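You operate a simulated robot arm through the tools that you are given. There is no shell and no other tool. Be economical: measure what you need, move in short steps, check, and stop when the job is done.

The job below is to be done with a simulated two-armed robot. You get a single attempt, and the scene is never put back.

Task
Put the lime bin from the shelf of the low stand on the blue board. Take the grey lid on the top of the blue stand and put it away on the top of the grey pallet. Put one of the metal discs from the top of the side bench on the middle of the motor box top. Any order will do.

The check looks at the end state, three seconds after you hand in, the way a careful person would. Anything else that was tipped, shoved, dropped, spilled or broken makes it a failure. Lids that push on must go on centred and level and be pressed home; caps that screw on are set level and turned clockwise until they are tight.

Robot
Two 7-joint arms with fingered hands on one trunk, on a base that drives. Base frame: it is fixed to the floor where the robot stands at the start and does not move with it; the origin is under the middle of the robot, x ahead of it, y to its left, z up. Lengths are in m, angles in degrees, forces in N, time in s.
The left shoulder is at the start at [0.07, 0.172, 0.952], the right one opposite. Places, roughly: blue board [0.75, -1.5, 0.75]; grey lid [-5.5, 6, 0.75]; metal disc [0.25, -1.5, 0.75]; middle of the motor box top [-2.5, -2.1, 1]; top of the grey pallet [-2.1, -5.9, 0.1]. Payload 5 kg a hand.
The tool frame of a hand sits at the grasp point between the pads (the TCP): z along the fingers, y along the line on which they close. The tips reach 0.043 m beyond it. Largest opening 0.144 m; the body of the gripper starts 0.05 m behind the TCP. The gripper is a hand of 5 fingers: y runs from the thumb to the fingers, the wrist lies at [-0.021, -0.124, -0.221] in the tool frame, and closing takes about 1.5 s.
Orientation is that of the tool frame in the base frame, as a unit quaternion [x, y, z, w]. With the fingers straight down and the wrist toward the robot, the tool's x, y and z point along [0, 1, 0], [1, 0, 0] and [0, 0, -1] of the base frame.

Tools
- The arms move only by the tool play_rows. It takes "left_series", "right_series" or both (then of equal length, played together; a hand with none holds still); each is a list of rows, each a list of 6 numbers: the shift along the tool's x, y, z in m, then the turn, a rotation vector about the tool's x, y, z in rad. In form: [[tx, ty, tz, ax, ay, az], ...]. A call has 1 to 20 rows; each row is the pose to reach, as a shift and turn from the pose commanded when the call began, along the tool's axes at that moment. "left_hand" and "right_hand" are, for a hand that has rows, the gripper command, from -1 (shut) to 1 (fully open), values between in proportion, set as the call begins (left out, the last holds). Each row takes 0.2 s and may step no farther than 0.05 m and 8.6 degrees from the row before; otherwise, or with a gripper value out of range, the whole call is refused. A pose out of reach is approached as far as the arm can. The call stops where the force on the tool passes 40 N (or 10 N more than at its start, if that is more) or the arm is blocked; 0.2 s more then pass. Each finger travels about 0.045 m/s and halts on what it meets, pressing with about 24 N; the grip force reading is that of the motor and also rises with nothing between the fingers. The clock runs only during rows and for 0.2 s after the last one: add rows that repeat a pose to give the fingers time. It gives the time, the measured TCP pose, the force on the tool (base axes), the opening and the grip force at its end, in the units of the frame above (readings bear some noise), with the torque about the TCP (base axes, N m) and any sound that the robot's microphone picked up.
- Cameras (640 x 400 px; columns grow to the right, rows downward): "scene" is now at [0.1349, -0.0023, 1.1788]; the picture's right is [-0.02, -1.00, -0.00], its down [-0.64, 0.01, -0.77] and it looks along [0.76, -0.01, -0.64] (base axes); focal length 249 px, centre (320, 200). "left" rides on the left gripper at [-0.086, -0.108, -0.168] in its tool frame; the picture's right is [-0.80, -0.28, 0.53], its down [0.54, -0.73, 0.42] and it looks along [0.27, 0.63, 0.73] (tool axes); focal length 275 px, centre (320, 200). "right" rides on the right gripper at [0.086, -0.108, -0.168] in its tool frame; the picture's right is [-0.80, 0.28, -0.53], its down [-0.54, -0.73, 0.42] and it looks along [-0.27, 0.63, 0.73] (tool axes); focal length 275 px, centre (320, 200). There is no depth. A picture from a camera that has moved, and an enlarged one, comes with that camera's place and axes in the base frame and with its lens.
- get_image(camera): a new picture of that camera. No time passes.
- move_column(by): slides the trunk up (or, below 0, down) by that many m; the arms and the scene camera ride with it, the base frame stays. It gives what a move gives, with no picture.
- drive_base(legs): drives the robot by 1 to 6 legs, each [ahead, left, turn to the left] in m, m and degrees, along the robot's own axes; the way and the turn of a leg run together, so that a leg with both is an arc; at most 1.5 m and 180 degrees a leg. The arms and the cameras ride along, it lands a little off, and it stops where it bumps. It gives what a move gives.
- move_fingers(index, middle, ring, little, thumb_bend, thumb_turn, hand): sets how far each is bent, from 0 (flat) to 100 (curled in); at 30 the hand is open as for a grip, at 70 the pads meet at the TCP. One left out holds its place. A second passes; each finger stops where it meets its share of the squeeze, and holds until it gets a number again. A gripper value or a shape takes the hand back. It gives what a move gives, with no picture; readings hold the bend of each and the force on index, middle, ring, little, thumb and palm. thumb_turn goes from beside the hand (0) to across from the fingers (100), as for a grip.
- set_grasp(shape, hand): the hand has 5 fingers and takes this shape, open, in about a second: jaw (thumb against the fingers, like two jaws); tri (thumb and two fingers); tip (a fingertip pinch); poke (one finger out to press); point (the index stretched); flat (the hand flat); cup (the hand cupped); fist (a fist). The gripper value then closes the fingers along that shape, each until it touches; the sizes above hold for jaw. It gives what a move gives, with no picture.
- aim_head(pan, tilt): turns the head with the scene camera to pan (to the left, within 86 degrees either way) and tilt (down, from -29 to 69), counted from straight ahead of the robot. It gives what a move gives.
- enlarge(camera, box): a new picture of the part [left, top, right, bottom] of that camera's present view, enlarged. No time passes.
- job_done(): hands the job in; it is judged then, once.

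Go step by step. Nothing tells you exact positions but the pictures and the camera data: compare them with the known pose of the tool, close in by small moves and look again before you grip or let go. The budget is 165 turns and 138 pictures, counting those below and the enlarged ones. Unless the task says otherwise, let go and move clear before handing in, and close with one line.

The tools are called after ">>>" by a JSON object that holds its "method" and its "body". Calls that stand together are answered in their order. play_rows: Moves the arms, as the interface text tells. Its arguments: {"type":"object","properties":{"left_series":{"type":"array"},"left_hand":{"type":"number"},"right_series":{"type":"array"},"right_hand":{"type":"number"}},"required":[]} The other tools are called the same way: move_column (by) slides the trunk up or down; set_grasp (shape, hand) gives the hand a shape; move_fingers (index, middle, ring, little, thumb_bend, thumb_turn, hand) moves the fingers one by one; drive_base (legs) drives the base; aim_head (pan, tilt) turns the head that bears the scene camera; get_image (camera) takes a picture; enlarge (camera, box) takes an enlarged picture of a part of a camera's view; job_done () hands the job in.

At the start:

```text
time: 0.0
left_tool_pos: [0.7039, 0.1824, 0.5337]
left_tool_rot: [0.707, 0.707, 0.0, 0.0]
left_contact_force: [-0.4, 0.2, -0.5]
left_moment: [0.0, 0.0, 0.03]
left_finger_gap: 0.1435
left_grip_force: 0.1
left_shape: jaw
left_bend: [30.0, 30.0, 30.0, 30.0, 30.0, 98.0]
left_finger forces: [0.1, 0.0, 0.0, 0.1, 0.0, 0.1]
right_tool_pos: [0.74, -0.4252, 0.5543]
right_tool_rot: [0.707, 0.707, 0.0, 0.0]
right_contact_force: [-0.6, -0.5, 0.3]
right_moment: [-0.01, 0.0, -0.01]
right_finger_gap: 0.1438
right_grip_force: 0.0
right_shape: jaw
right_bend: [30.0, 30.0, 30.0, 30.0, 30.0, 98.0]
right_finger forces: [0.0, 0.0, 0.0, 0.0, 0.0, 0.0]
trunk travel left (down, up): [-0.05, 0.89]
robot x, y, heading: [0.0024, 0.0, -0.2]
head pan, tilt: [-1.1, 40.1]
```

scene: 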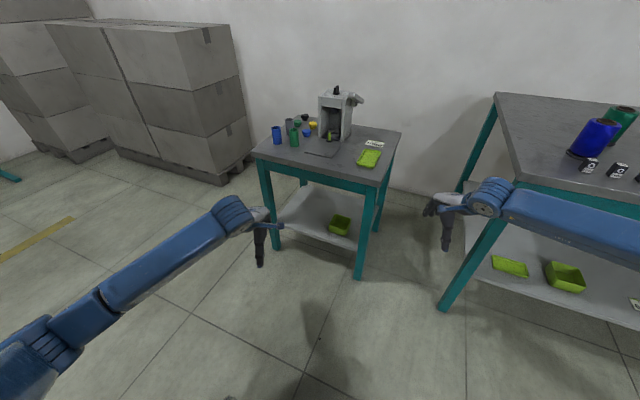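
right: 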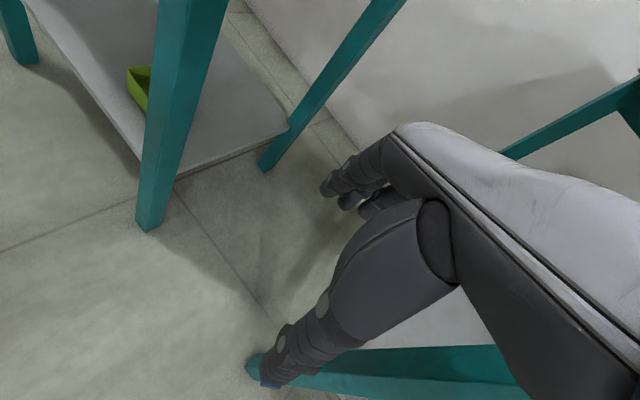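
left: 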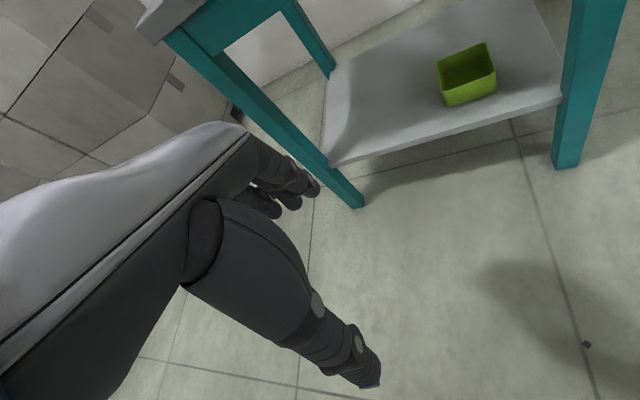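

I see a small stand ahead with a lime bin on its shelf and a larger bench to the right with more lime containers. I look around with the head to learn the layout.

>>> {"method": "aim_head", "body": {"pan": -60, "tilt": 25}}

>>> {"method": "get_image", "body": {"camera": "scene"}}

>>> {"method": "aim_head", "body": {"pan": 70, "tilt": 20}}

>>> {"method": "get_image", "body": {"camera": "scene"}}

```text
time: 1.3
left_tool_pos: [0.7031, 0.1818, 0.5329]
left_tool_rot: [0.707, 0.707, 0.0, 0.0]
left_contact_force: [0.5, 0.6, 0.0]
left_moment: [-0.01, -0.02, 0.02]
left_finger_gap: 0.1435
left_grip_force: 0.1
left_shape: jaw
left_bend: [30.0, 30.0, 30.0, 30.0, 30.0, 98.0]
left_finger forces: [0.1, 0.0, 0.0, 0.0, 0.0, 0.0]
right_tool_pos: [0.7389, -0.4244, 0.5547]
right_tool_rot: [0.708, 0.707, 0.0, 0.001]
right_contact_force: [0.3, 0.0, -0.2]
right_moment: [0.02, 0.02, -0.02]
right_finger_gap: 0.1433
right_grip_force: 0.0
right_shape: jaw
right_bend: [30.0, 30.0, 30.0, 30.0, 30.0, 98.0]
right_finger forces: [0.1, 0.0, 0.1, 0.0, 0.0, 0.0]
trunk travel left (down, up): [-0.05, 0.89]
robot x, y, heading: [-0.0022, 0.0035, -0.1]
head pan, tilt: [-60.0, 25.0]
```

```text
134 pictures are left
camera scene: at [0.0961, -0.0804, 1.2022], right [-0.87, -0.5, 0.0], down [-0.21, 0.37, -0.91], along [0.45, -0.78, -0.42], focal length 249 px, centre (320, 200)
```

scene: 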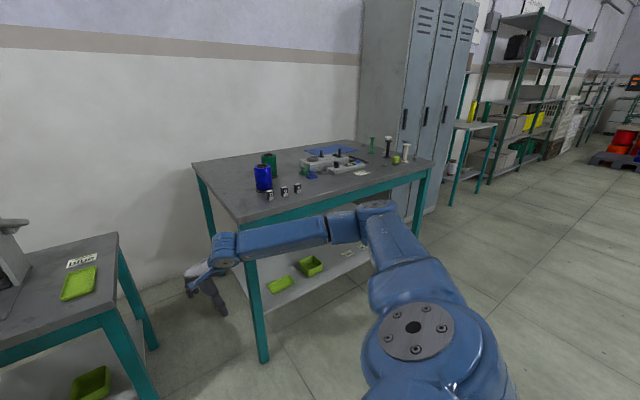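

```text
time: 3.4
left_tool_pos: [0.7039, 0.1829, 0.5348]
left_tool_rot: [0.707, 0.707, 0.0, 0.001]
left_contact_force: [-0.4, -0.4, 0.1]
left_moment: [0.0, 0.05, 0.02]
left_finger_gap: 0.1436
left_grip_force: 0.1
left_shape: jaw
left_bend: [30.0, 30.0, 30.0, 30.0, 30.0, 98.0]
left_finger forces: [0.1, 0.0, 0.0, 0.1, 0.1, 0.0]
right_tool_pos: [0.7396, -0.4258, 0.5547]
right_tool_rot: [0.707, 0.707, 0.0, -0.001]
right_contact_force: [0.9, 0.6, -0.1]
right_moment: [0.02, -0.01, 0.0]
right_finger_gap: 0.1437
right_grip_force: 0.0
right_shape: jaw
right_bend: [30.0, 30.0, 30.0, 30.0, 30.0, 98.0]
right_finger forces: [0.0, 0.0, 0.0, 0.1, 0.1, 0.1]
trunk travel left (down, up): [-0.05, 0.89]
robot x, y, heading: [0.0018, -0.0023, 0.0]
head pan, tilt: [70.0, 20.0]
```

```text
133 pictures are left
camera scene: at [0.0819, 0.0868, 1.2103], right [0.94, -0.34, 0.0], down [-0.12, -0.32, -0.94], along [0.32, 0.88, -0.34], focal length 249 px, centre (320, 200)
```

scene: 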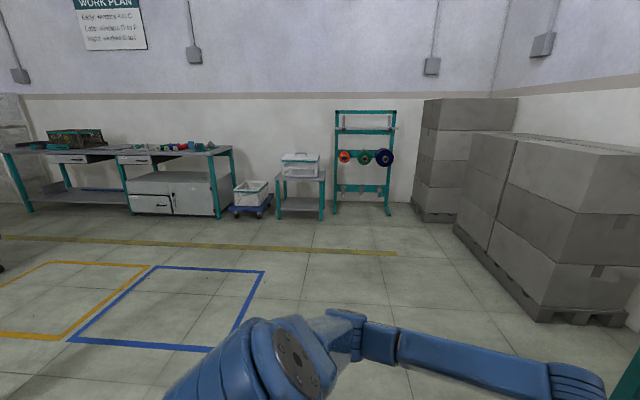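

The bench on the right holds several items; I zoom in on it and look further around.

>>> {"method": "aim_head", "body": {"pan": -60, "tilt": 25}}

>>> {"method": "enlarge", "body": {"camera": "scene", "box": [230, 120, 450, 257]}}

>>> {"method": "enlarge", "body": {"camera": "scene", "box": [0, 200, 320, 400]}}

>>> {"method": "aim_head", "body": {"pan": 0, "tilt": 35}}

>>> {"method": "enlarge", "body": {"camera": "scene", "box": [230, 80, 450, 257]}}

```text
time: 5.5
left_tool_pos: [0.7035, 0.1808, 0.5335]
left_tool_rot: [0.707, 0.707, 0.0, 0.0]
left_contact_force: [-0.3, 0.2, -0.3]
left_moment: [0.04, 0.0, -0.01]
left_finger_gap: 0.1438
left_grip_force: 0.1
left_shape: jaw
left_bend: [30.0, 30.0, 30.0, 30.0, 30.0, 98.0]
left_finger forces: [0.0, 0.1, 0.0, 0.1, 0.0, 0.0]
right_tool_pos: [0.7407, -0.4257, 0.5548]
right_tool_rot: [0.707, 0.707, 0.0, 0.0]
right_contact_force: [0.6, 0.3, 0.7]
right_moment: [0.02, 0.0, -0.02]
right_finger_gap: 0.1436
right_grip_force: 0.0
right_shape: jaw
right_bend: [30.0, 30.0, 30.0, 30.0, 30.0, 98.0]
right_finger forces: [0.0, 0.0, 0.1, 0.0, 0.0, 0.0]
trunk travel left (down, up): [-0.05, 0.89]
robot x, y, heading: [0.0016, 0.0022, -0.2]
head pan, tilt: [-60.0, 25.0]
```

```text
2.91 times, centred on (340, 188) of scene
camera zoom: at [0.0961, -0.0804, 1.2022], right [-0.87, -0.5, 0.0], down [-0.21, 0.37, -0.91], along [0.45, -0.78, -0.42], focal length 724 px, centre (262, 234)
```

zoom: 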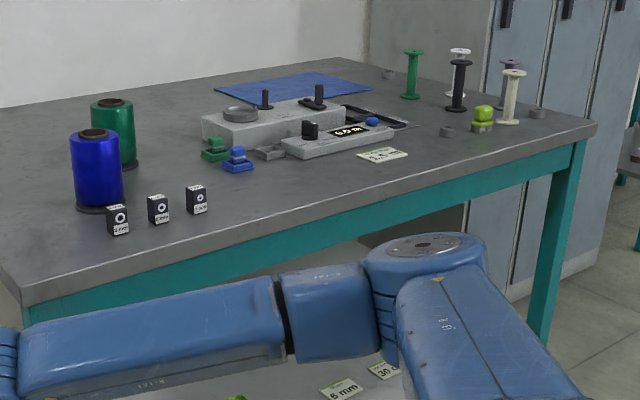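

```text
2.00 times, centred on (160, 300) of scene
camera zoom: at [0.0961, -0.0804, 1.2022], right [-0.87, -0.5, 0.0], down [-0.21, 0.37, -0.91], along [0.45, -0.78, -0.42], focal length 498 px, centre (640, 0)
```

zoom: 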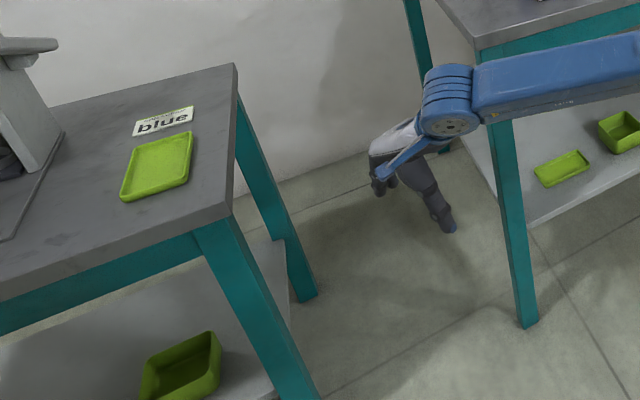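

```text
time: 6.8
left_tool_pos: [0.7033, 0.1823, 0.5338]
left_tool_rot: [0.706, 0.708, 0.0, 0.0]
left_contact_force: [0.3, -0.2, -0.7]
left_moment: [0.01, 0.01, 0.01]
left_finger_gap: 0.1434
left_grip_force: 0.1
left_shape: jaw
left_bend: [30.0, 30.0, 30.0, 30.0, 30.0, 98.0]
left_finger forces: [0.0, 0.1, 0.0, 0.0, 0.1, 0.0]
right_tool_pos: [0.7391, -0.425, 0.5549]
right_tool_rot: [0.707, 0.707, 0.0, 0.0]
right_contact_force: [0.1, 0.8, 0.6]
right_moment: [0.01, -0.05, -0.01]
right_finger_gap: 0.1435
right_grip_force: 0.0
right_shape: jaw
right_bend: [30.0, 30.0, 30.0, 30.0, 30.0, 98.0]
right_finger forces: [0.0, 0.1, 0.0, 0.1, 0.0, 0.1]
trunk travel left (down, up): [-0.05, 0.89]
robot x, y, heading: [-0.0014, -0.0002, 0.0]
head pan, tilt: [0.0, 35.0]
```

```text
2.26 times, centred on (340, 168) of scene
camera zoom: at [0.138, -0.0007, 1.1865], right [0.0, -1.0, 0.0], down [-0.57, 0.0, -0.82], along [0.82, 0.0, -0.57], focal length 562 px, centre (275, 271)
```

zoom: 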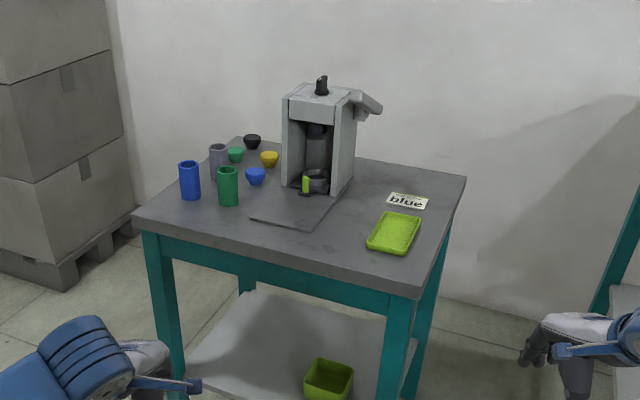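

The discs look like the small grey rounds at the right end of the side bench, and the blue board a blue mat at its back. I turn around to see the rest of the room.

>>> {"method": "drive_base", "body": {"legs": [[0, 0, 150]]}}

>>> {"method": "aim_head", "body": {"pan": 60, "tilt": 12}}

>>> {"method": "get_image", "body": {"camera": "scene"}}

>>> {"method": "aim_head", "body": {"pan": -30, "tilt": 12}}

>>> {"method": "get_image", "body": {"camera": "scene"}}

>>> {"method": "aim_head", "body": {"pan": 15, "tilt": 12}}

>>> {"method": "get_image", "body": {"camera": "scene"}}

```text
time: 8.5
left_tool_pos: [0.6499, 0.326, 0.5332]
left_tool_rot: [0.628, 0.778, 0.0, -0.001]
left_contact_force: [0.1, 0.7, -0.3]
left_moment: [-0.01, -0.01, 0.03]
left_finger_gap: 0.1438
left_grip_force: 0.1
left_shape: jaw
left_bend: [30.0, 30.0, 30.0, 30.0, 30.0, 98.0]
left_finger forces: [0.0, 0.0, 0.0, 0.1, 0.1, 0.0]
right_tool_pos: [0.8119, -0.2734, 0.5493]
right_tool_rot: [0.636, 0.772, -0.009, 0.001]
right_contact_force: [-1.2, -1.4, -0.1]
right_moment: [-0.05, 0.02, -0.1]
right_finger_gap: 0.1427
right_grip_force: 0.0
right_shape: jaw
right_bend: [32.0, 30.0, 30.0, 30.0, 30.0, 97.0]
right_finger forces: [2.2, 0.0, 0.0, 0.0, 0.1, 0.1]
trunk travel left (down, up): [-0.05, 0.89]
robot x, y, heading: [-0.0021, 0.0015, 12.2]
head pan, tilt: [0.0, 35.0]
stopped in leg 1: the force on the tool passed its limit at 142 N (the readings are from after the stop); the commanded pose is now the measured one
```

```text
time: 9.8
left_tool_pos: [0.6503, 0.327, 0.5332]
left_tool_rot: [0.628, 0.778, -0.001, -0.002]
left_contact_force: [0.4, 0.5, -0.7]
left_moment: [0.02, 0.02, 0.0]
left_finger_gap: 0.144
left_grip_force: 0.2
left_shape: jaw
left_bend: [30.0, 30.0, 30.0, 30.0, 30.0, 98.0]
left_finger forces: [0.1, 0.1, 0.0, 0.1, 0.0, 0.1]
right_tool_pos: [0.8127, -0.2718, 0.5499]
right_tool_rot: [0.635, 0.772, -0.009, 0.001]
right_contact_force: [-2.1, -3.7, 0.1]
right_moment: [-0.08, 0.12, -0.26]
right_finger_gap: 0.1426
right_grip_force: 0.0
right_shape: jaw
right_bend: [32.0, 30.0, 30.0, 30.0, 30.0, 97.0]
right_finger forces: [4.0, 0.0, 0.0, 0.0, 0.0, 0.0]
trunk travel left (down, up): [-0.05, 0.89]
robot x, y, heading: [-0.0027, -0.0028, 12.3]
head pan, tilt: [60.0, 12.0]
```

```text
129 pictures are left
camera scene: at [0.0775, 0.0982, 1.2233], right [0.95, -0.31, 0.0], down [-0.06, -0.2, -0.98], along [0.3, 0.93, -0.21], focal length 249 px, centre (320, 200)
```

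scene: 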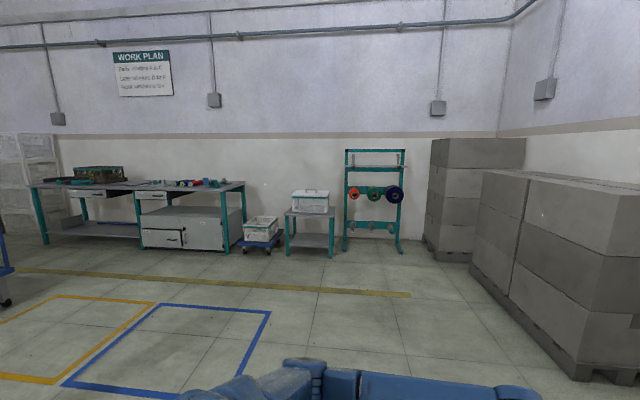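

```text
time: 11.5
left_tool_pos: [0.6497, 0.3271, 0.5331]
left_tool_rot: [0.628, 0.778, 0.0, -0.001]
left_contact_force: [1.4, -0.6, 0.1]
left_moment: [-0.01, 0.01, 0.02]
left_finger_gap: 0.1437
left_grip_force: 0.0
left_shape: jaw
left_bend: [30.0, 30.0, 30.0, 30.0, 30.0, 98.0]
left_finger forces: [0.0, 0.1, 0.1, 0.0, 0.0, 0.0]
right_tool_pos: [0.8131, -0.2727, 0.551]
right_tool_rot: [0.635, 0.772, -0.008, 0.001]
right_contact_force: [-1.6, -4.3, 0.1]
right_moment: [-0.09, 0.14, -0.26]
right_finger_gap: 0.1427
right_grip_force: 0.0
right_shape: jaw
right_bend: [32.0, 30.0, 30.0, 30.0, 30.0, 97.0]
right_finger forces: [4.1, 0.0, 0.0, 0.1, 0.1, 0.1]
trunk travel left (down, up): [-0.05, 0.89]
robot x, y, heading: [0.001, 0.004, 12.1]
head pan, tilt: [-30.0, 12.0]
```

```text
128 pictures are left
camera scene: at [0.1377, -0.019, 1.2233], right [-0.31, -0.95, 0.0], down [-0.2, 0.06, -0.98], along [0.93, -0.3, -0.21], focal length 249 px, centre (320, 200)
```

scene: 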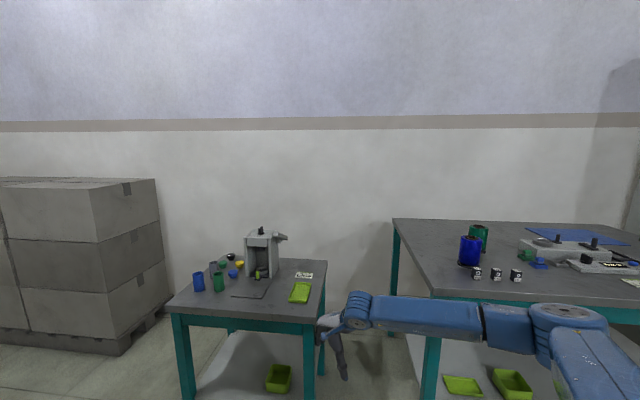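

```text
time: 12.6
left_tool_pos: [0.6499, 0.326, 0.5329]
left_tool_rot: [0.629, 0.778, 0.0, -0.002]
left_contact_force: [0.4, -0.3, 0.3]
left_moment: [0.0, -0.03, 0.03]
left_finger_gap: 0.1434
left_grip_force: 0.1
left_shape: jaw
left_bend: [30.0, 30.0, 30.0, 30.0, 30.0, 98.0]
left_finger forces: [0.0, 0.0, 0.0, 0.0, 0.1, 0.0]
right_tool_pos: [0.8127, -0.2723, 0.551]
right_tool_rot: [0.635, 0.772, -0.009, 0.001]
right_contact_force: [-1.6, -4.0, -0.8]
right_moment: [-0.14, 0.1, -0.27]
right_finger_gap: 0.1426
right_grip_force: 0.0
right_shape: jaw
right_bend: [32.0, 30.0, 30.0, 30.0, 30.0, 97.0]
right_finger forces: [4.0, 0.0, 0.0, 0.0, 0.0, 0.1]
trunk travel left (down, up): [-0.05, 0.89]
robot x, y, heading: [-0.0005, 0.0018, 12.4]
head pan, tilt: [15.0, 12.0]
```

```text
127 pictures are left
camera scene: at [0.1319, 0.052, 1.2233], right [0.46, -0.89, 0.0], down [-0.19, -0.09, -0.98], along [0.87, 0.45, -0.21], focal length 249 px, centre (320, 200)
```

scene: 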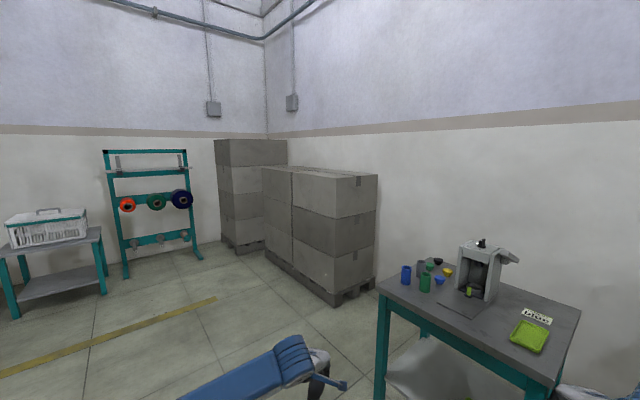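

The right hand bumped the stand; the items on it still stand. I turn back, then pull both arms in before turning again.

>>> {"method": "drive_base", "body": {"legs": [[0, 0, -12]]}}

>>> {"method": "play_rows", "body": {"left_series": [[0, -0.05, 0, 0, 0, 0], [0, -0.1, 0, 0, 0, 0], [0, -0.15, 0, 0, 0, 0], [0, -0.2, 0, 0, 0, 0], [0, -0.25, 0, 0, 0, 0], [0, -0.3, 0, 0, 0, 0], [0, -0.35, 0, 0, 0, 0]], "right_series": [[0, -0.05, 0, 0, 0, 0], [0, -0.1, 0, 0, 0, 0], [0, -0.15, 0, 0, 0, 0], [0, -0.2, 0, 0, 0, 0], [0, -0.25, 0, 0, 0, 0], [0, -0.3, 0, 0, 0, 0], [0, -0.35, 0, 0, 0, 0]]}}

>>> {"method": "aim_head", "body": {"pan": 0, "tilt": 35}}

>>> {"method": "get_image", "body": {"camera": "scene"}}

```text
time: 13.8
left_tool_pos: [0.7024, 0.184, 0.534]
left_tool_rot: [0.706, 0.708, -0.001, -0.001]
left_contact_force: [-0.5, -0.1, 0.2]
left_moment: [0.03, -0.04, 0.02]
left_finger_gap: 0.1437
left_grip_force: 0.0
left_shape: jaw
left_bend: [30.0, 30.0, 30.0, 30.0, 30.0, 98.0]
left_finger forces: [0.0, 0.0, 0.1, 0.0, 0.1, 0.1]
right_tool_pos: [0.737, -0.4364, 0.551]
right_tool_rot: [0.712, 0.702, -0.009, -0.001]
right_contact_force: [-0.8, -0.3, -0.5]
right_moment: [0.05, -0.02, 0.0]
right_finger_gap: 0.1441
right_grip_force: 0.0
right_shape: jaw
right_bend: [30.0, 30.0, 30.0, 30.0, 30.0, 97.0]
right_finger forces: [0.0, 0.1, 0.1, 0.0, 0.0, 0.0]
trunk travel left (down, up): [-0.05, 0.89]
robot x, y, heading: [0.0003, -0.0036, -0.1]
head pan, tilt: [15.0, 12.0]
```

```text
time: 15.6
left_tool_pos: [0.4167, 0.1663, 0.4723]
left_tool_rot: [0.706, 0.708, 0.0, 0.0]
left_contact_force: [0.4, 0.0, 0.4]
left_moment: [-0.04, 0.02, -0.01]
left_finger_gap: 0.1438
left_grip_force: 0.0
left_shape: jaw
left_bend: [30.0, 30.0, 30.0, 30.0, 30.0, 98.0]
left_finger forces: [0.0, 0.0, 0.0, 0.0, 0.0, 0.0]
left hand out of reach, approached as far as the arm can: row 5, 6, 7
right_tool_pos: [0.3693, -0.4455, 0.5204]
right_tool_rot: [0.711, 0.702, -0.036, -0.028]
right_contact_force: [0.8, -0.4, -0.1]
right_moment: [-0.02, 0.01, 0.03]
right_finger_gap: 0.1435
right_grip_force: 0.1
right_shape: jaw
right_bend: [30.0, 30.0, 30.0, 30.0, 30.0, 98.0]
right_finger forces: [0.0, 0.0, 0.0, 0.0, 0.0, 0.0]
right hand out of reach, approached as far as the arm can: row 7
trunk travel left (down, up): [-0.05, 0.89]
robot x, y, heading: [-0.0013, -0.0021, 0.0]
head pan, tilt: [15.0, 12.0]
stopped in row 7 (right hand): the arm was blocked; the commanded pose is now the measured one
```

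```text
time: 16.4
left_tool_pos: [0.4148, 0.1655, 0.4714]
left_tool_rot: [0.706, 0.709, 0.0, -0.002]
left_contact_force: [0.8, -0.5, -0.4]
left_moment: [0.0, 0.01, 0.04]
left_finger_gap: 0.1442
left_grip_force: 0.2
left_shape: jaw
left_bend: [30.0, 30.0, 30.0, 30.0, 30.0, 98.0]
left_finger forces: [0.1, 0.1, 0.1, 0.1, 0.0, 0.0]
right_tool_pos: [0.3677, -0.4457, 0.521]
right_tool_rot: [0.711, 0.702, -0.035, -0.029]
right_contact_force: [-0.3, 0.0, -0.5]
right_moment: [-0.03, -0.03, 0.02]
right_finger_gap: 0.1437
right_grip_force: 0.1
right_shape: jaw
right_bend: [30.0, 30.0, 30.0, 30.0, 30.0, 98.0]
right_finger forces: [0.0, 0.0, 0.1, 0.0, 0.1, 0.0]
trunk travel left (down, up): [-0.05, 0.89]
robot x, y, heading: [0.0, 0.0019, 0.1]
head pan, tilt: [0.0, 35.0]
```

```text
126 pictures are left
camera scene: at [0.1378, -0.0006, 1.1865], right [0.0, -1.0, 0.0], down [-0.57, 0.0, -0.82], along [0.82, 0.0, -0.57], focal length 249 px, centre (320, 200)
```

scene: 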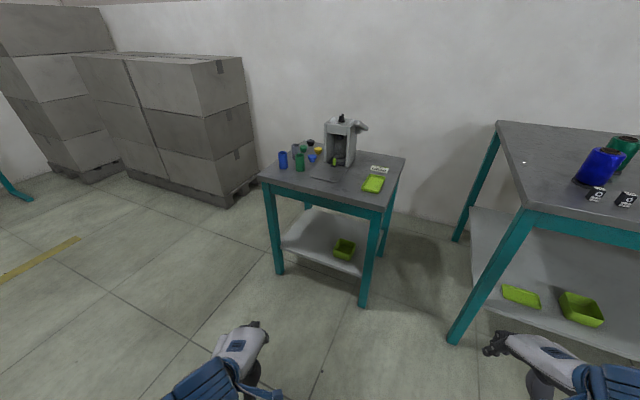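

The stand has not moved and stands at about (0.88, -0.22) with its near leg. Arms are in, so I turn and look at the far side.

>>> {"method": "drive_base", "body": {"legs": [[-0.15, 0.1, 0], [0, 0, 160]]}}

>>> {"method": "aim_head", "body": {"pan": 45, "tilt": 10}}

>>> {"method": "get_image", "body": {"camera": "scene"}}

>>> {"method": "aim_head", "body": {"pan": -35, "tilt": 10}}

>>> {"method": "get_image", "body": {"camera": "scene"}}

>>> {"method": "aim_head", "body": {"pan": 86, "tilt": 15}}

>>> {"method": "get_image", "body": {"camera": "scene"}}

```text
time: 24.6
left_tool_pos: [-0.5967, 0.0754, 0.4701]
left_tool_rot: [-0.584, 0.812, -0.001, -0.001]
left_contact_force: [0.0, 0.2, -0.6]
left_moment: [-0.02, -0.01, 0.0]
left_finger_gap: 0.1439
left_grip_force: 0.0
left_shape: jaw
left_bend: [30.0, 30.0, 30.0, 30.0, 30.0, 98.0]
left_finger forces: [0.0, 0.1, 0.1, 0.0, 0.0, 0.0]
right_tool_pos: [-0.3565, 0.6387, 0.5212]
right_tool_rot: [-0.576, 0.816, -0.033, 0.031]
right_contact_force: [-0.2, 1.4, 0.8]
right_moment: [0.03, -0.03, 0.0]
right_finger_gap: 0.1439
right_grip_force: 0.1
right_shape: jaw
right_bend: [30.0, 30.0, 30.0, 30.0, 30.0, 98.0]
right_finger forces: [0.0, 0.0, 0.0, 0.0, 0.0, 0.0]
trunk travel left (down, up): [-0.05, 0.89]
robot x, y, heading: [-0.1495, 0.0986, 161.5]
head pan, tilt: [0.0, 35.0]
```

```text
time: 25.7
left_tool_pos: [-0.5962, 0.0748, 0.4714]
left_tool_rot: [-0.584, 0.812, 0.0, 0.0]
left_contact_force: [0.2, -0.8, 0.3]
left_moment: [-0.03, -0.02, -0.02]
left_finger_gap: 0.1441
left_grip_force: 0.0
left_shape: jaw
left_bend: [30.0, 30.0, 30.0, 30.0, 30.0, 98.0]
left_finger forces: [0.0, 0.1, 0.0, 0.0, 0.1, 0.0]
right_tool_pos: [-0.3555, 0.6397, 0.5215]
right_tool_rot: [-0.576, 0.816, -0.033, 0.029]
right_contact_force: [0.0, 0.0, 1.2]
right_moment: [0.01, -0.05, -0.01]
right_finger_gap: 0.1441
right_grip_force: 0.1
right_shape: jaw
right_bend: [30.0, 30.0, 30.0, 30.0, 30.0, 98.0]
right_finger forces: [0.1, 0.1, 0.1, 0.1, 0.1, 0.1]
trunk travel left (down, up): [-0.05, 0.89]
robot x, y, heading: [-0.1458, 0.0989, 161.6]
head pan, tilt: [45.0, 10.0]
```

```text
125 pictures are left
camera scene: at [-0.2819, 0.0735, 1.2266], right [-0.44, 0.9, 0.0], down [0.16, 0.08, -0.98], along [-0.88, -0.44, -0.17], focal length 249 px, centre (320, 200)
```

scene: 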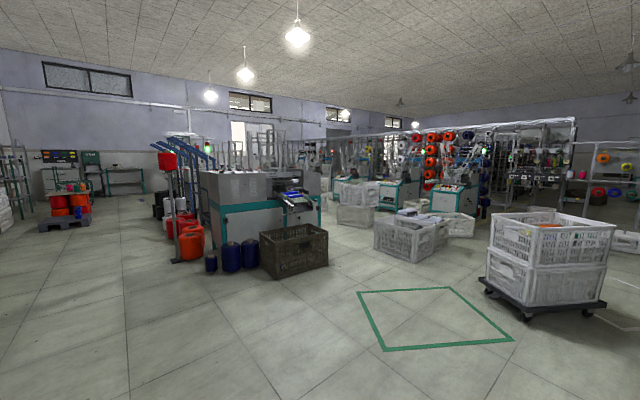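

```text
time: 27.2
left_tool_pos: [-0.597, 0.0761, 0.4707]
left_tool_rot: [-0.584, 0.812, 0.0, -0.001]
left_contact_force: [0.5, 0.0, -0.2]
left_moment: [0.02, 0.01, -0.03]
left_finger_gap: 0.1438
left_grip_force: 0.0
left_shape: jaw
left_bend: [30.0, 30.0, 30.0, 30.0, 30.0, 98.0]
left_finger forces: [0.0, 0.0, 0.0, 0.0, 0.1, 0.0]
right_tool_pos: [-0.3569, 0.6389, 0.5205]
right_tool_rot: [-0.576, 0.816, -0.033, 0.03]
right_contact_force: [0.1, 0.6, 0.5]
right_moment: [-0.03, 0.04, -0.02]
right_finger_gap: 0.1438
right_grip_force: 0.1
right_shape: jaw
right_bend: [30.0, 30.0, 30.0, 30.0, 30.0, 98.0]
right_finger forces: [0.0, 0.1, 0.0, 0.0, 0.0, 0.0]
trunk travel left (down, up): [-0.05, 0.89]
robot x, y, heading: [-0.1533, 0.0947, 161.3]
head pan, tilt: [-35.0, 10.0]
```

```text
124 pictures are left
camera scene: at [-0.2537, 0.1896, 1.2266], right [0.81, 0.59, 0.0], down [0.1, -0.14, -0.98], along [-0.58, 0.79, -0.17], focal length 249 px, centre (320, 200)
```

scene: 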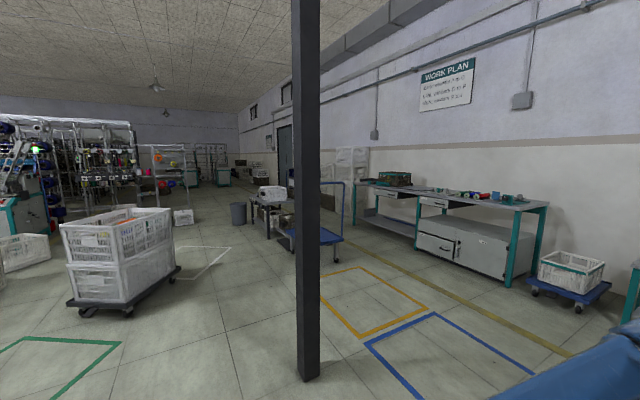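

```text
time: 29.2
left_tool_pos: [-0.596, 0.0758, 0.4716]
left_tool_rot: [-0.583, 0.812, 0.0, 0.0]
left_contact_force: [0.0, -0.2, -0.2]
left_moment: [0.01, 0.0, 0.01]
left_finger_gap: 0.1438
left_grip_force: 0.1
left_shape: jaw
left_bend: [30.0, 30.0, 30.0, 30.0, 30.0, 98.0]
left_finger forces: [0.0, 0.1, 0.0, 0.0, 0.0, 0.0]
right_tool_pos: [-0.3564, 0.639, 0.5206]
right_tool_rot: [-0.576, 0.816, -0.034, 0.03]
right_contact_force: [0.1, -0.3, 0.5]
right_moment: [0.0, 0.0, 0.02]
right_finger_gap: 0.1439
right_grip_force: 0.0
right_shape: jaw
right_bend: [30.0, 30.0, 30.0, 30.0, 30.0, 98.0]
right_finger forces: [0.0, 0.0, 0.1, 0.1, 0.0, 0.0]
trunk travel left (down, up): [-0.05, 0.89]
robot x, y, heading: [-0.153, 0.0986, 161.5]
head pan, tilt: [85.9, 15.0]
```

```text
123 pictures are left
camera scene: at [-0.2347, 0.0286, 1.2185], right [-0.92, 0.39, 0.0], down [0.1, 0.24, -0.97], along [-0.37, -0.89, -0.26], focal length 249 px, centre (320, 200)
```

scene: 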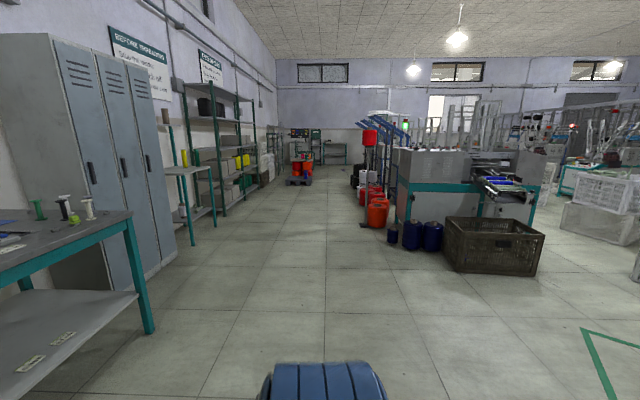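

The pallet with red tubs, the motor box machine and the far blue stand are now located. I turn back to face the low stand squarely (its faces are turned about -24°) to do the bin first.

>>> {"method": "drive_base", "body": {"legs": [[0, 0, 174.5]]}}

>>> {"method": "aim_head", "body": {"pan": 10, "tilt": 35}}

>>> {"method": "get_image", "body": {"camera": "scene"}}

>>> {"method": "enlarge", "body": {"camera": "scene", "box": [220, 100, 460, 250]}}

```text
time: 36.8
left_tool_pos: [0.2965, 0.0829, 0.471]
left_tool_rot: [0.838, 0.546, 0.001, -0.001]
left_contact_force: [0.2, 0.3, 0.1]
left_moment: [0.0, 0.03, 0.0]
left_finger_gap: 0.1441
left_grip_force: 0.1
left_shape: jaw
left_bend: [30.0, 30.0, 30.0, 30.0, 30.0, 98.0]
left_finger forces: [0.1, 0.1, 0.0, 0.1, 0.0, 0.0]
right_tool_pos: [0.0027, -0.4561, 0.5218]
right_tool_rot: [0.841, 0.539, -0.029, -0.036]
right_contact_force: [0.0, 0.4, 1.2]
right_moment: [-0.02, 0.0, 0.0]
right_finger_gap: 0.1438
right_grip_force: 0.0
right_shape: jaw
right_bend: [30.0, 30.0, 30.0, 30.0, 30.0, 98.0]
right_finger forces: [0.0, 0.0, 0.1, 0.0, 0.0, 0.1]
trunk travel left (down, up): [-0.05, 0.89]
robot x, y, heading: [-0.1515, 0.0991, -24.1]
head pan, tilt: [85.9, 15.0]
```

```text
time: 38.2
left_tool_pos: [0.2973, 0.0814, 0.4708]
left_tool_rot: [0.838, 0.546, 0.001, -0.001]
left_contact_force: [-0.7, 0.6, 0.6]
left_moment: [-0.02, 0.0, 0.01]
left_finger_gap: 0.1441
left_grip_force: 0.0
left_shape: jaw
left_bend: [30.0, 30.0, 30.0, 30.0, 30.0, 98.0]
left_finger forces: [0.0, 0.0, 0.0, 0.0, 0.0, 0.0]
right_tool_pos: [0.0044, -0.4572, 0.5204]
right_tool_rot: [0.841, 0.539, -0.029, -0.034]
right_contact_force: [0.4, 0.9, -0.5]
right_moment: [-0.01, -0.02, 0.0]
right_finger_gap: 0.1438
right_grip_force: 0.1
right_shape: jaw
right_bend: [30.0, 30.0, 30.0, 30.0, 30.0, 98.0]
right_finger forces: [0.0, 0.0, 0.1, 0.0, 0.0, 0.0]
trunk travel left (down, up): [-0.05, 0.89]
robot x, y, heading: [-0.1501, 0.0999, -24.0]
head pan, tilt: [10.0, 35.0]
```

```text
122 pictures are left
camera scene: at [-0.0198, 0.0571, 1.1865], right [-0.24, -0.97, 0.0], down [-0.56, 0.14, -0.82], along [0.8, -0.2, -0.57], focal length 249 px, centre (320, 200)
```

scene: 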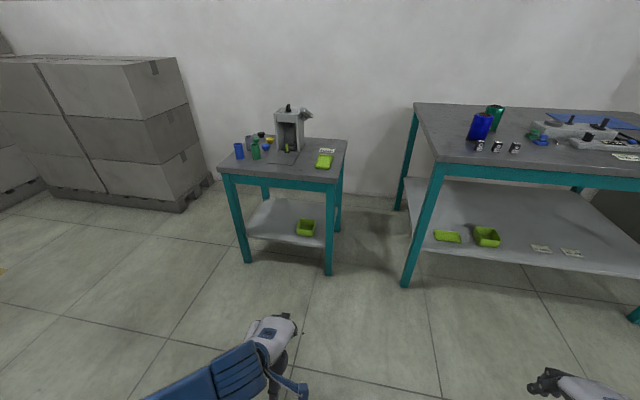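

```text
2.67 times, centred on (340, 175) of scene
camera zoom: at [-0.0198, 0.0571, 1.1865], right [-0.24, -0.97, 0.0], down [-0.56, 0.14, -0.82], along [0.8, -0.2, -0.57], focal length 664 px, centre (267, 267)
```

zoom: 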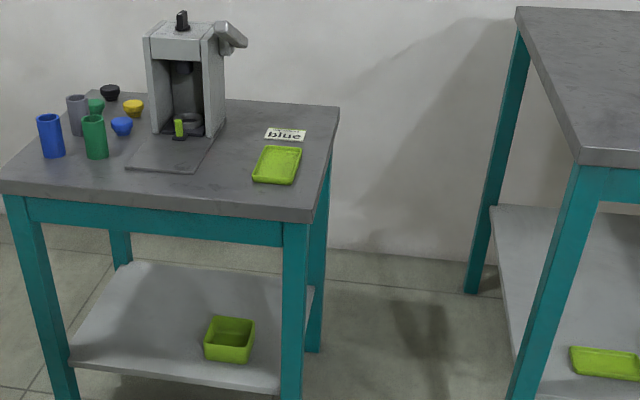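

The low stand's front is about 1.05 m ahead of me (own frame), shelf top z≈0.25, and the bin (≈9 cm square, 5–6 cm high) sits just behind the shelf edge. I plan to pinch its front wall with the left hand, thumb outside, tilted forward under the table top; I drive closer first.

>>> {"method": "drive_base", "body": {"legs": [[0.36, 0.08, 0]]}}

>>> {"method": "set_grasp", "body": {"shape": "tri", "hand": "left"}}

>>> {"method": "play_rows", "body": {"left_series": [[0, 0, 0, -0.13, 0, 0], [0, 0, 0, -0.26, 0, 0], [0, 0, 0, -0.39, 0, 0], [0, 0, 0, -0.524, 0, 0]]}}

>>> {"method": "get_image", "body": {"camera": "left"}}

>>> {"method": "aim_head", "body": {"pan": 5, "tilt": 50}}

>>> {"method": "get_image", "body": {"camera": "scene"}}

```text
time: 40.6
left_tool_pos: [0.6597, 0.0132, 0.4702]
left_tool_rot: [0.837, 0.548, 0.001, -0.001]
left_contact_force: [0.6, 0.1, -0.6]
left_moment: [-0.01, 0.05, 0.01]
left_finger_gap: 0.144
left_grip_force: 0.1
left_shape: jaw
left_bend: [30.0, 30.0, 30.0, 30.0, 30.0, 98.0]
left_finger forces: [0.0, 0.0, 0.0, 0.1, 0.1, 0.0]
right_tool_pos: [0.3719, -0.5275, 0.5196]
right_tool_rot: [0.84, 0.54, -0.029, -0.035]
right_contact_force: [0.3, 0.0, -0.6]
right_moment: [0.0, 0.06, 0.01]
right_finger_gap: 0.1439
right_grip_force: 0.1
right_shape: jaw
right_bend: [30.0, 30.0, 30.0, 30.0, 30.0, 98.0]
right_finger forces: [0.0, 0.0, 0.0, 0.0, 0.0, 0.0]
trunk travel left (down, up): [-0.05, 0.89]
robot x, y, heading: [0.213, 0.0248, -23.6]
head pan, tilt: [10.0, 35.0]
```

```text
time: 41.5
left_tool_pos: [0.6601, 0.0139, 0.473]
left_tool_rot: [0.837, 0.548, 0.0, 0.0]
left_contact_force: [0.1, 0.3, 0.6]
left_moment: [0.0, 0.02, 0.0]
left_finger_gap: 0.1437
left_grip_force: 0.0
left_shape: tri
left_bend: [30.0, 30.0, 99.0, 99.0, 30.0, 98.0]
left_finger forces: [0.1, 0.1, 0.1, 0.0, 0.1, 0.1]
right_tool_pos: [0.3729, -0.5268, 0.52]
right_tool_rot: [0.84, 0.54, -0.029, -0.035]
right_contact_force: [0.2, -0.4, 0.6]
right_moment: [0.02, 0.0, 0.05]
right_finger_gap: 0.1438
right_grip_force: 0.1
right_shape: jaw
right_bend: [30.0, 30.0, 30.0, 30.0, 30.0, 98.0]
right_finger forces: [0.0, 0.1, 0.0, 0.1, 0.0, 0.0]
trunk travel left (down, up): [-0.05, 0.89]
robot x, y, heading: [0.2145, 0.026, -23.7]
head pan, tilt: [10.0, 35.0]
```

```text
time: 42.5
left_tool_pos: [0.6595, 0.0121, 0.4711]
left_tool_rot: [0.808, 0.529, 0.142, 0.217]
left_contact_force: [0.0, -0.2, 1.4]
left_moment: [0.03, -0.03, 0.01]
left_finger_gap: 0.144
left_grip_force: 0.0
left_shape: tri
left_bend: [30.0, 30.0, 99.0, 99.0, 30.0, 98.0]
left_finger forces: [0.0, 0.0, 0.1, 0.1, 0.0, 0.0]
right_tool_pos: [0.371, -0.5268, 0.5209]
right_tool_rot: [0.84, 0.541, -0.029, -0.034]
right_contact_force: [-0.8, -0.7, 0.4]
right_moment: [0.02, -0.03, -0.05]
right_finger_gap: 0.1441
right_grip_force: 0.0
right_shape: jaw
right_bend: [30.0, 30.0, 30.0, 30.0, 30.0, 98.0]
right_finger forces: [0.0, 0.0, 0.0, 0.0, 0.0, 0.0]
trunk travel left (down, up): [-0.05, 0.89]
robot x, y, heading: [0.2136, 0.0282, -23.7]
head pan, tilt: [10.0, 35.0]
```

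```text
120 pictures are left
camera left: at [0.4622, 0.0045, 0.5616], right [-0.3, -0.74, -0.61], down [-0.16, 0.66, -0.73], along [0.94, -0.12, -0.32], focal length 275 px, centre (320, 200)
```

left: 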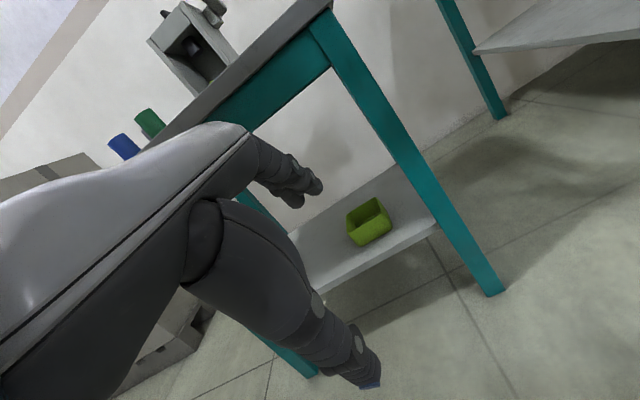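

```text
time: 43.3
left_tool_pos: [0.6605, 0.0119, 0.4711]
left_tool_rot: [0.808, 0.53, 0.142, 0.216]
left_contact_force: [-0.4, 0.7, -0.2]
left_moment: [0.02, -0.01, -0.02]
left_finger_gap: 0.1438
left_grip_force: 0.1
left_shape: tri
left_bend: [30.0, 30.0, 99.0, 99.0, 30.0, 98.0]
left_finger forces: [0.0, 0.0, 0.0, 0.1, 0.0, 0.0]
right_tool_pos: [0.372, -0.5258, 0.5194]
right_tool_rot: [0.84, 0.54, -0.029, -0.035]
right_contact_force: [0.0, 0.1, -0.6]
right_moment: [0.03, 0.05, 0.0]
right_finger_gap: 0.1437
right_grip_force: 0.1
right_shape: jaw
right_bend: [30.0, 30.0, 30.0, 30.0, 30.0, 98.0]
right_finger forces: [0.0, 0.0, 0.0, 0.0, 0.0, 0.0]
trunk travel left (down, up): [-0.05, 0.89]
robot x, y, heading: [0.217, 0.0308, -23.6]
head pan, tilt: [5.0, 50.0]
```

```text
119 pictures are left
camera scene: at [0.332, -0.0172, 1.1648], right [-0.32, -0.95, 0.0], down [-0.73, 0.24, -0.64], along [0.61, -0.2, -0.77], focal length 249 px, centre (320, 200)
```

scene: 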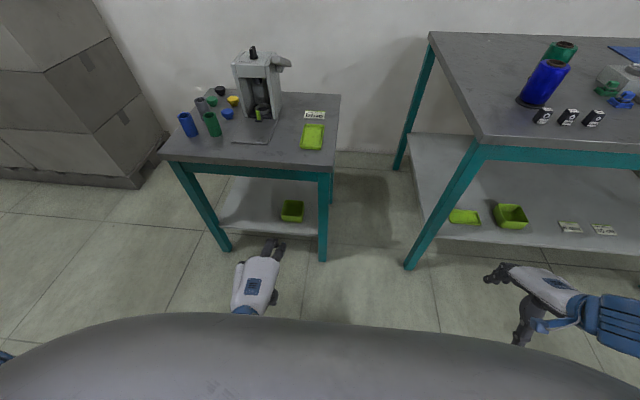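

I zoom both views on the bin to triangulate it.

>>> {"method": "enlarge", "body": {"camera": "left", "box": [240, 130, 460, 270]}}

>>> {"method": "enlarge", "body": {"camera": "scene", "box": [220, 170, 360, 260]}}

```text
2.86 times, centred on (350, 200) of left
camera zoom: at [0.4626, 0.0046, 0.5618], right [-0.3, -0.74, -0.61], down [-0.17, 0.66, -0.73], along [0.94, -0.12, -0.32], focal length 786 px, centre (234, 200)
```

zoom: 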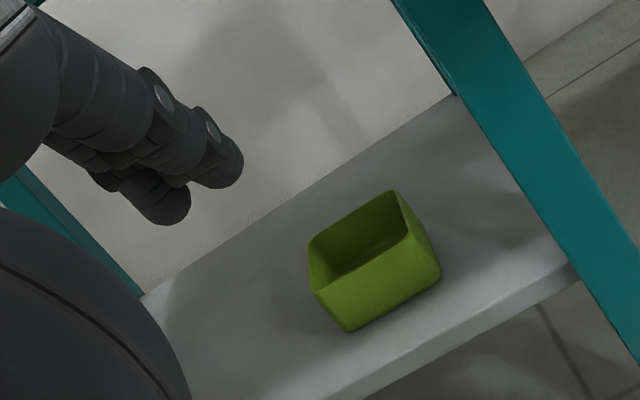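

```text
4.44 times, centred on (290, 215) of scene
camera zoom: at [0.332, -0.0172, 1.1648], right [-0.32, -0.95, 0.0], down [-0.73, 0.24, -0.64], along [0.61, -0.2, -0.77], focal length 1106 px, centre (453, 133)
```

zoom: 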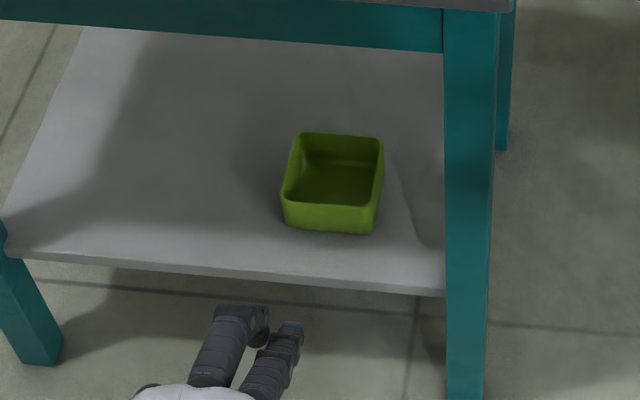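

The bin's front wall is at about 0.75 m ahead, 0.18 m left, rim z≈0.30. I ease the tilt to 15°, half close the hand, and move in front of it above rim height.

>>> {"method": "play_rows", "body": {"left_series": [[0, 0, 0, 0.131, 0, 0], [0, 0, 0, 0.262, 0, 0], [0, 0, 0, 0.262, 0, 0]], "left_hand": 0}}

>>> {"method": "play_rows", "body": {"left_series": [[0.002, 0.033, 0.03, 0, 0, 0], [0.004, 0.067, 0.06, 0, 0, 0], [0.007, 0.1, 0.09, 0, 0, 0], [0.009, 0.134, 0.12, 0, 0, 0], [0.011, 0.167, 0.149, 0, 0, 0]]}}

>>> {"method": "get_image", "body": {"camera": "left"}}

>>> {"method": "enlarge", "body": {"camera": "scene", "box": [220, 170, 360, 260]}}

```text
time: 44.1
left_tool_pos: [0.6602, 0.0133, 0.4725]
left_tool_rot: [0.829, 0.544, 0.073, 0.108]
left_contact_force: [0.7, -0.1, -0.7]
left_moment: [0.0, 0.05, -0.02]
left_finger_gap: 0.074
left_grip_force: 0.0
left_shape: tri
left_bend: [74.0, 44.0, 99.0, 99.0, 69.0, 100.0]
left_finger forces: [0.1, 0.0, 0.0, 0.0, 0.0, 0.0]
right_tool_pos: [0.3719, -0.5267, 0.5207]
right_tool_rot: [0.84, 0.541, -0.029, -0.035]
right_contact_force: [0.5, 0.2, 0.1]
right_moment: [0.02, -0.01, 0.0]
right_finger_gap: 0.1442
right_grip_force: 0.0
right_shape: jaw
right_bend: [30.0, 30.0, 30.0, 30.0, 30.0, 98.0]
right_finger forces: [0.0, 0.0, 0.0, 0.0, 0.1, 0.0]
trunk travel left (down, up): [-0.05, 0.89]
robot x, y, heading: [0.216, 0.0275, -23.6]
head pan, tilt: [5.0, 50.0]
```

```text
time: 45.3
left_tool_pos: [0.8482, -0.0555, 0.3677]
left_tool_rot: [0.829, 0.544, 0.072, 0.108]
left_contact_force: [0.7, -0.8, 0.4]
left_moment: [-0.03, -0.02, 0.01]
left_finger_gap: 0.0722
left_grip_force: 0.0
left_shape: tri
left_bend: [74.0, 45.0, 99.0, 99.0, 70.0, 100.0]
left_finger forces: [0.0, 0.0, 0.0, 0.0, 0.0, 0.1]
right_tool_pos: [0.3725, -0.5273, 0.5201]
right_tool_rot: [0.84, 0.541, -0.028, -0.034]
right_contact_force: [1.2, -0.3, -0.4]
right_moment: [0.0, 0.02, 0.0]
right_finger_gap: 0.1441
right_grip_force: 0.1
right_shape: jaw
right_bend: [30.0, 30.0, 30.0, 30.0, 30.0, 98.0]
right_finger forces: [0.0, 0.0, 0.0, 0.0, 0.0, 0.1]
trunk travel left (down, up): [-0.05, 0.89]
robot x, y, heading: [0.2132, 0.0328, -23.6]
head pan, tilt: [5.0, 50.0]
```

```text
116 pictures are left
camera left: at [0.6779, -0.0768, 0.5009], right [-0.44, -0.68, -0.59], down [-0.33, 0.73, -0.6], along [0.84, -0.07, -0.54], focal length 275 px, centre (320, 200)
```

left: 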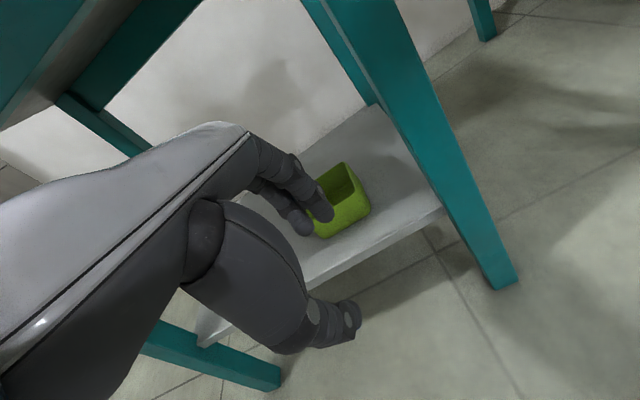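

```text
4.44 times, centred on (290, 215) of scene
camera zoom: at [0.3324, -0.0174, 1.1647], right [-0.32, -0.95, 0.0], down [-0.73, 0.24, -0.64], along [0.61, -0.2, -0.77], focal length 1106 px, centre (453, 133)
```

zoom: 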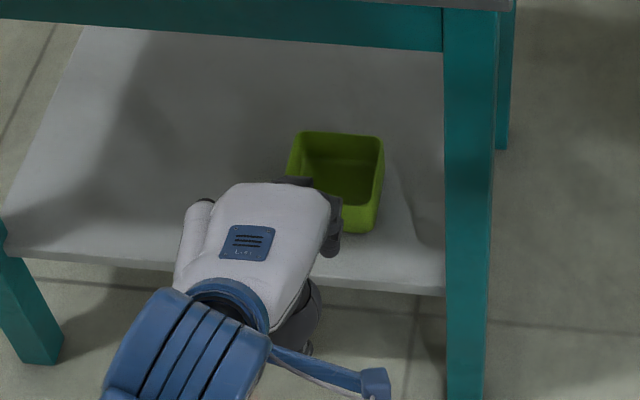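

The hand is above and just left of the bin's front wall. I check the fingers closely, since the bends look uneven.

>>> {"method": "enlarge", "body": {"camera": "left", "box": [180, 120, 420, 360]}}

```text
1.67 times, centred on (300, 240) of left
camera zoom: at [0.6779, -0.0768, 0.5009], right [-0.44, -0.68, -0.59], down [-0.33, 0.73, -0.6], along [0.84, -0.07, -0.54], focal length 459 px, centre (353, 133)
```

zoom: 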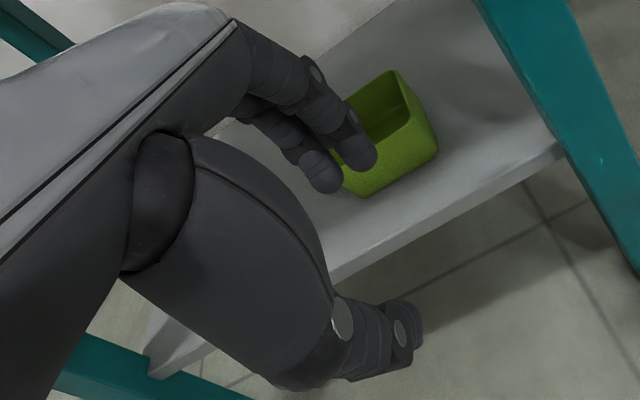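

Fingers are aligned laterally with the bin. I narrow the opening a bit and move forward over the front wall, still above the rim.

>>> {"method": "play_rows", "body": {"left_series": [[0, 0.0425, 0.0114, 0, 0, 0], [0, 0.085, 0.0228, 0, 0, 0], [0, 0.1275, 0.0342, 0, 0, 0]], "left_hand": -0.3}}

>>> {"method": "get_image", "body": {"camera": "left"}}

>>> {"method": "enlarge", "body": {"camera": "scene", "box": [220, 170, 360, 260]}}

```text
time: 46.1
left_tool_pos: [0.9669, -0.1069, 0.3708]
left_tool_rot: [0.829, 0.543, 0.072, 0.108]
left_contact_force: [0.1, 0.3, -0.3]
left_moment: [-0.02, -0.04, 0.0]
left_finger_gap: 0.0508
left_grip_force: 0.0
left_shape: tri
left_bend: [74.0, 51.0, 99.0, 99.0, 73.0, 100.0]
left_finger forces: [0.0, 0.0, 0.0, 0.0, 0.1, 0.0]
right_tool_pos: [0.3725, -0.527, 0.5201]
right_tool_rot: [0.841, 0.54, -0.029, -0.034]
right_contact_force: [-0.1, 0.0, -1.2]
right_moment: [0.03, -0.02, -0.01]
right_finger_gap: 0.1437
right_grip_force: 0.1
right_shape: jaw
right_bend: [30.0, 30.0, 30.0, 30.0, 30.0, 98.0]
right_finger forces: [0.1, 0.1, 0.0, 0.1, 0.1, 0.1]
trunk travel left (down, up): [-0.05, 0.89]
robot x, y, heading: [0.2118, 0.0279, -23.4]
head pan, tilt: [5.0, 50.0]
```

```text
113 pictures are left
camera left: at [0.7978, -0.1279, 0.5029], right [-0.44, -0.68, -0.59], down [-0.33, 0.73, -0.6], along [0.84, -0.07, -0.55], focal length 275 px, centre (320, 200)
```

left: 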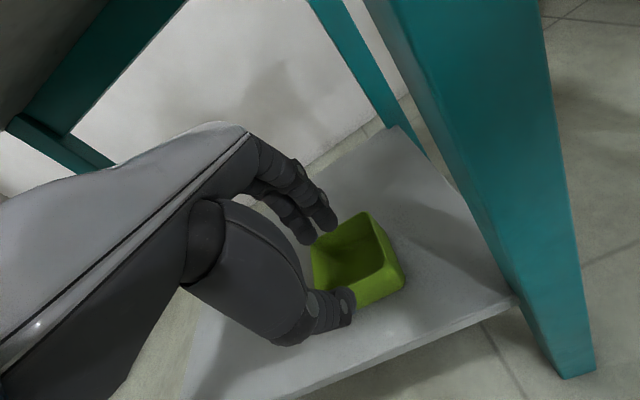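

```text
4.44 times, centred on (290, 215) of scene
camera zoom: at [0.3323, -0.0175, 1.1647], right [-0.32, -0.95, 0.0], down [-0.73, 0.24, -0.64], along [0.61, -0.2, -0.77], focal length 1106 px, centre (453, 133)
```

zoom: 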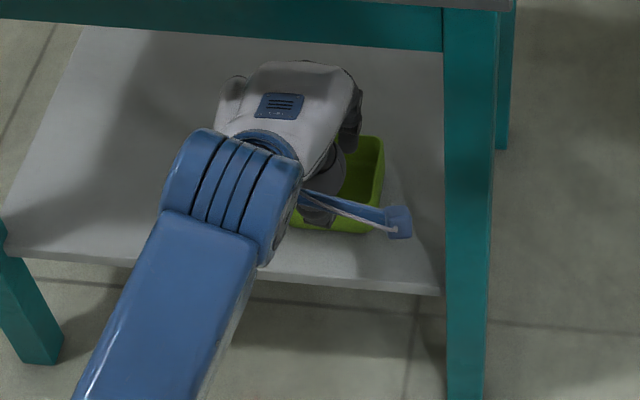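

The front wall (x≈0.752) lies between the thumb (≈0.72) and the fingers (≈0.79). I go straight down so the fingers enter the bin.

>>> {"method": "play_rows", "body": {"left_series": [[0, -0.005, 0.018, 0, 0, 0], [0, -0.0097, 0.0361, 0, 0, 0], [0, -0.0142, 0.053, 0, 0, 0]]}}

>>> {"method": "get_image", "body": {"camera": "left"}}

```text
time: 46.9
left_tool_pos: [0.9682, -0.1083, 0.315]
left_tool_rot: [0.829, 0.544, 0.073, 0.109]
left_contact_force: [0.2, 0.8, 0.5]
left_moment: [-0.02, 0.05, 0.0]
left_finger_gap: 0.0505
left_grip_force: 0.0
left_shape: tri
left_bend: [74.0, 51.0, 99.0, 99.0, 73.0, 100.0]
left_finger forces: [0.1, 0.1, 0.1, 0.0, 0.0, 0.1]
right_tool_pos: [0.3716, -0.528, 0.5207]
right_tool_rot: [0.84, 0.54, -0.028, -0.035]
right_contact_force: [0.0, -0.2, 0.1]
right_moment: [0.02, 0.02, 0.03]
right_finger_gap: 0.1439
right_grip_force: 0.0
right_shape: jaw
right_bend: [30.0, 30.0, 30.0, 30.0, 30.0, 98.0]
right_finger forces: [0.0, 0.0, 0.0, 0.0, 0.0, 0.0]
trunk travel left (down, up): [-0.05, 0.89]
robot x, y, heading: [0.2142, 0.0258, -23.6]
head pan, tilt: [5.0, 50.0]
```

```text
111 pictures are left
camera left: at [0.7977, -0.1294, 0.4479], right [-0.44, -0.68, -0.59], down [-0.33, 0.73, -0.6], along [0.84, -0.07, -0.54], focal length 275 px, centre (320, 200)
```

left: 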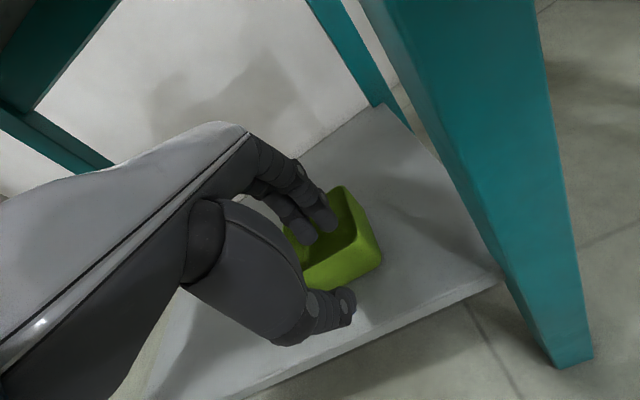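

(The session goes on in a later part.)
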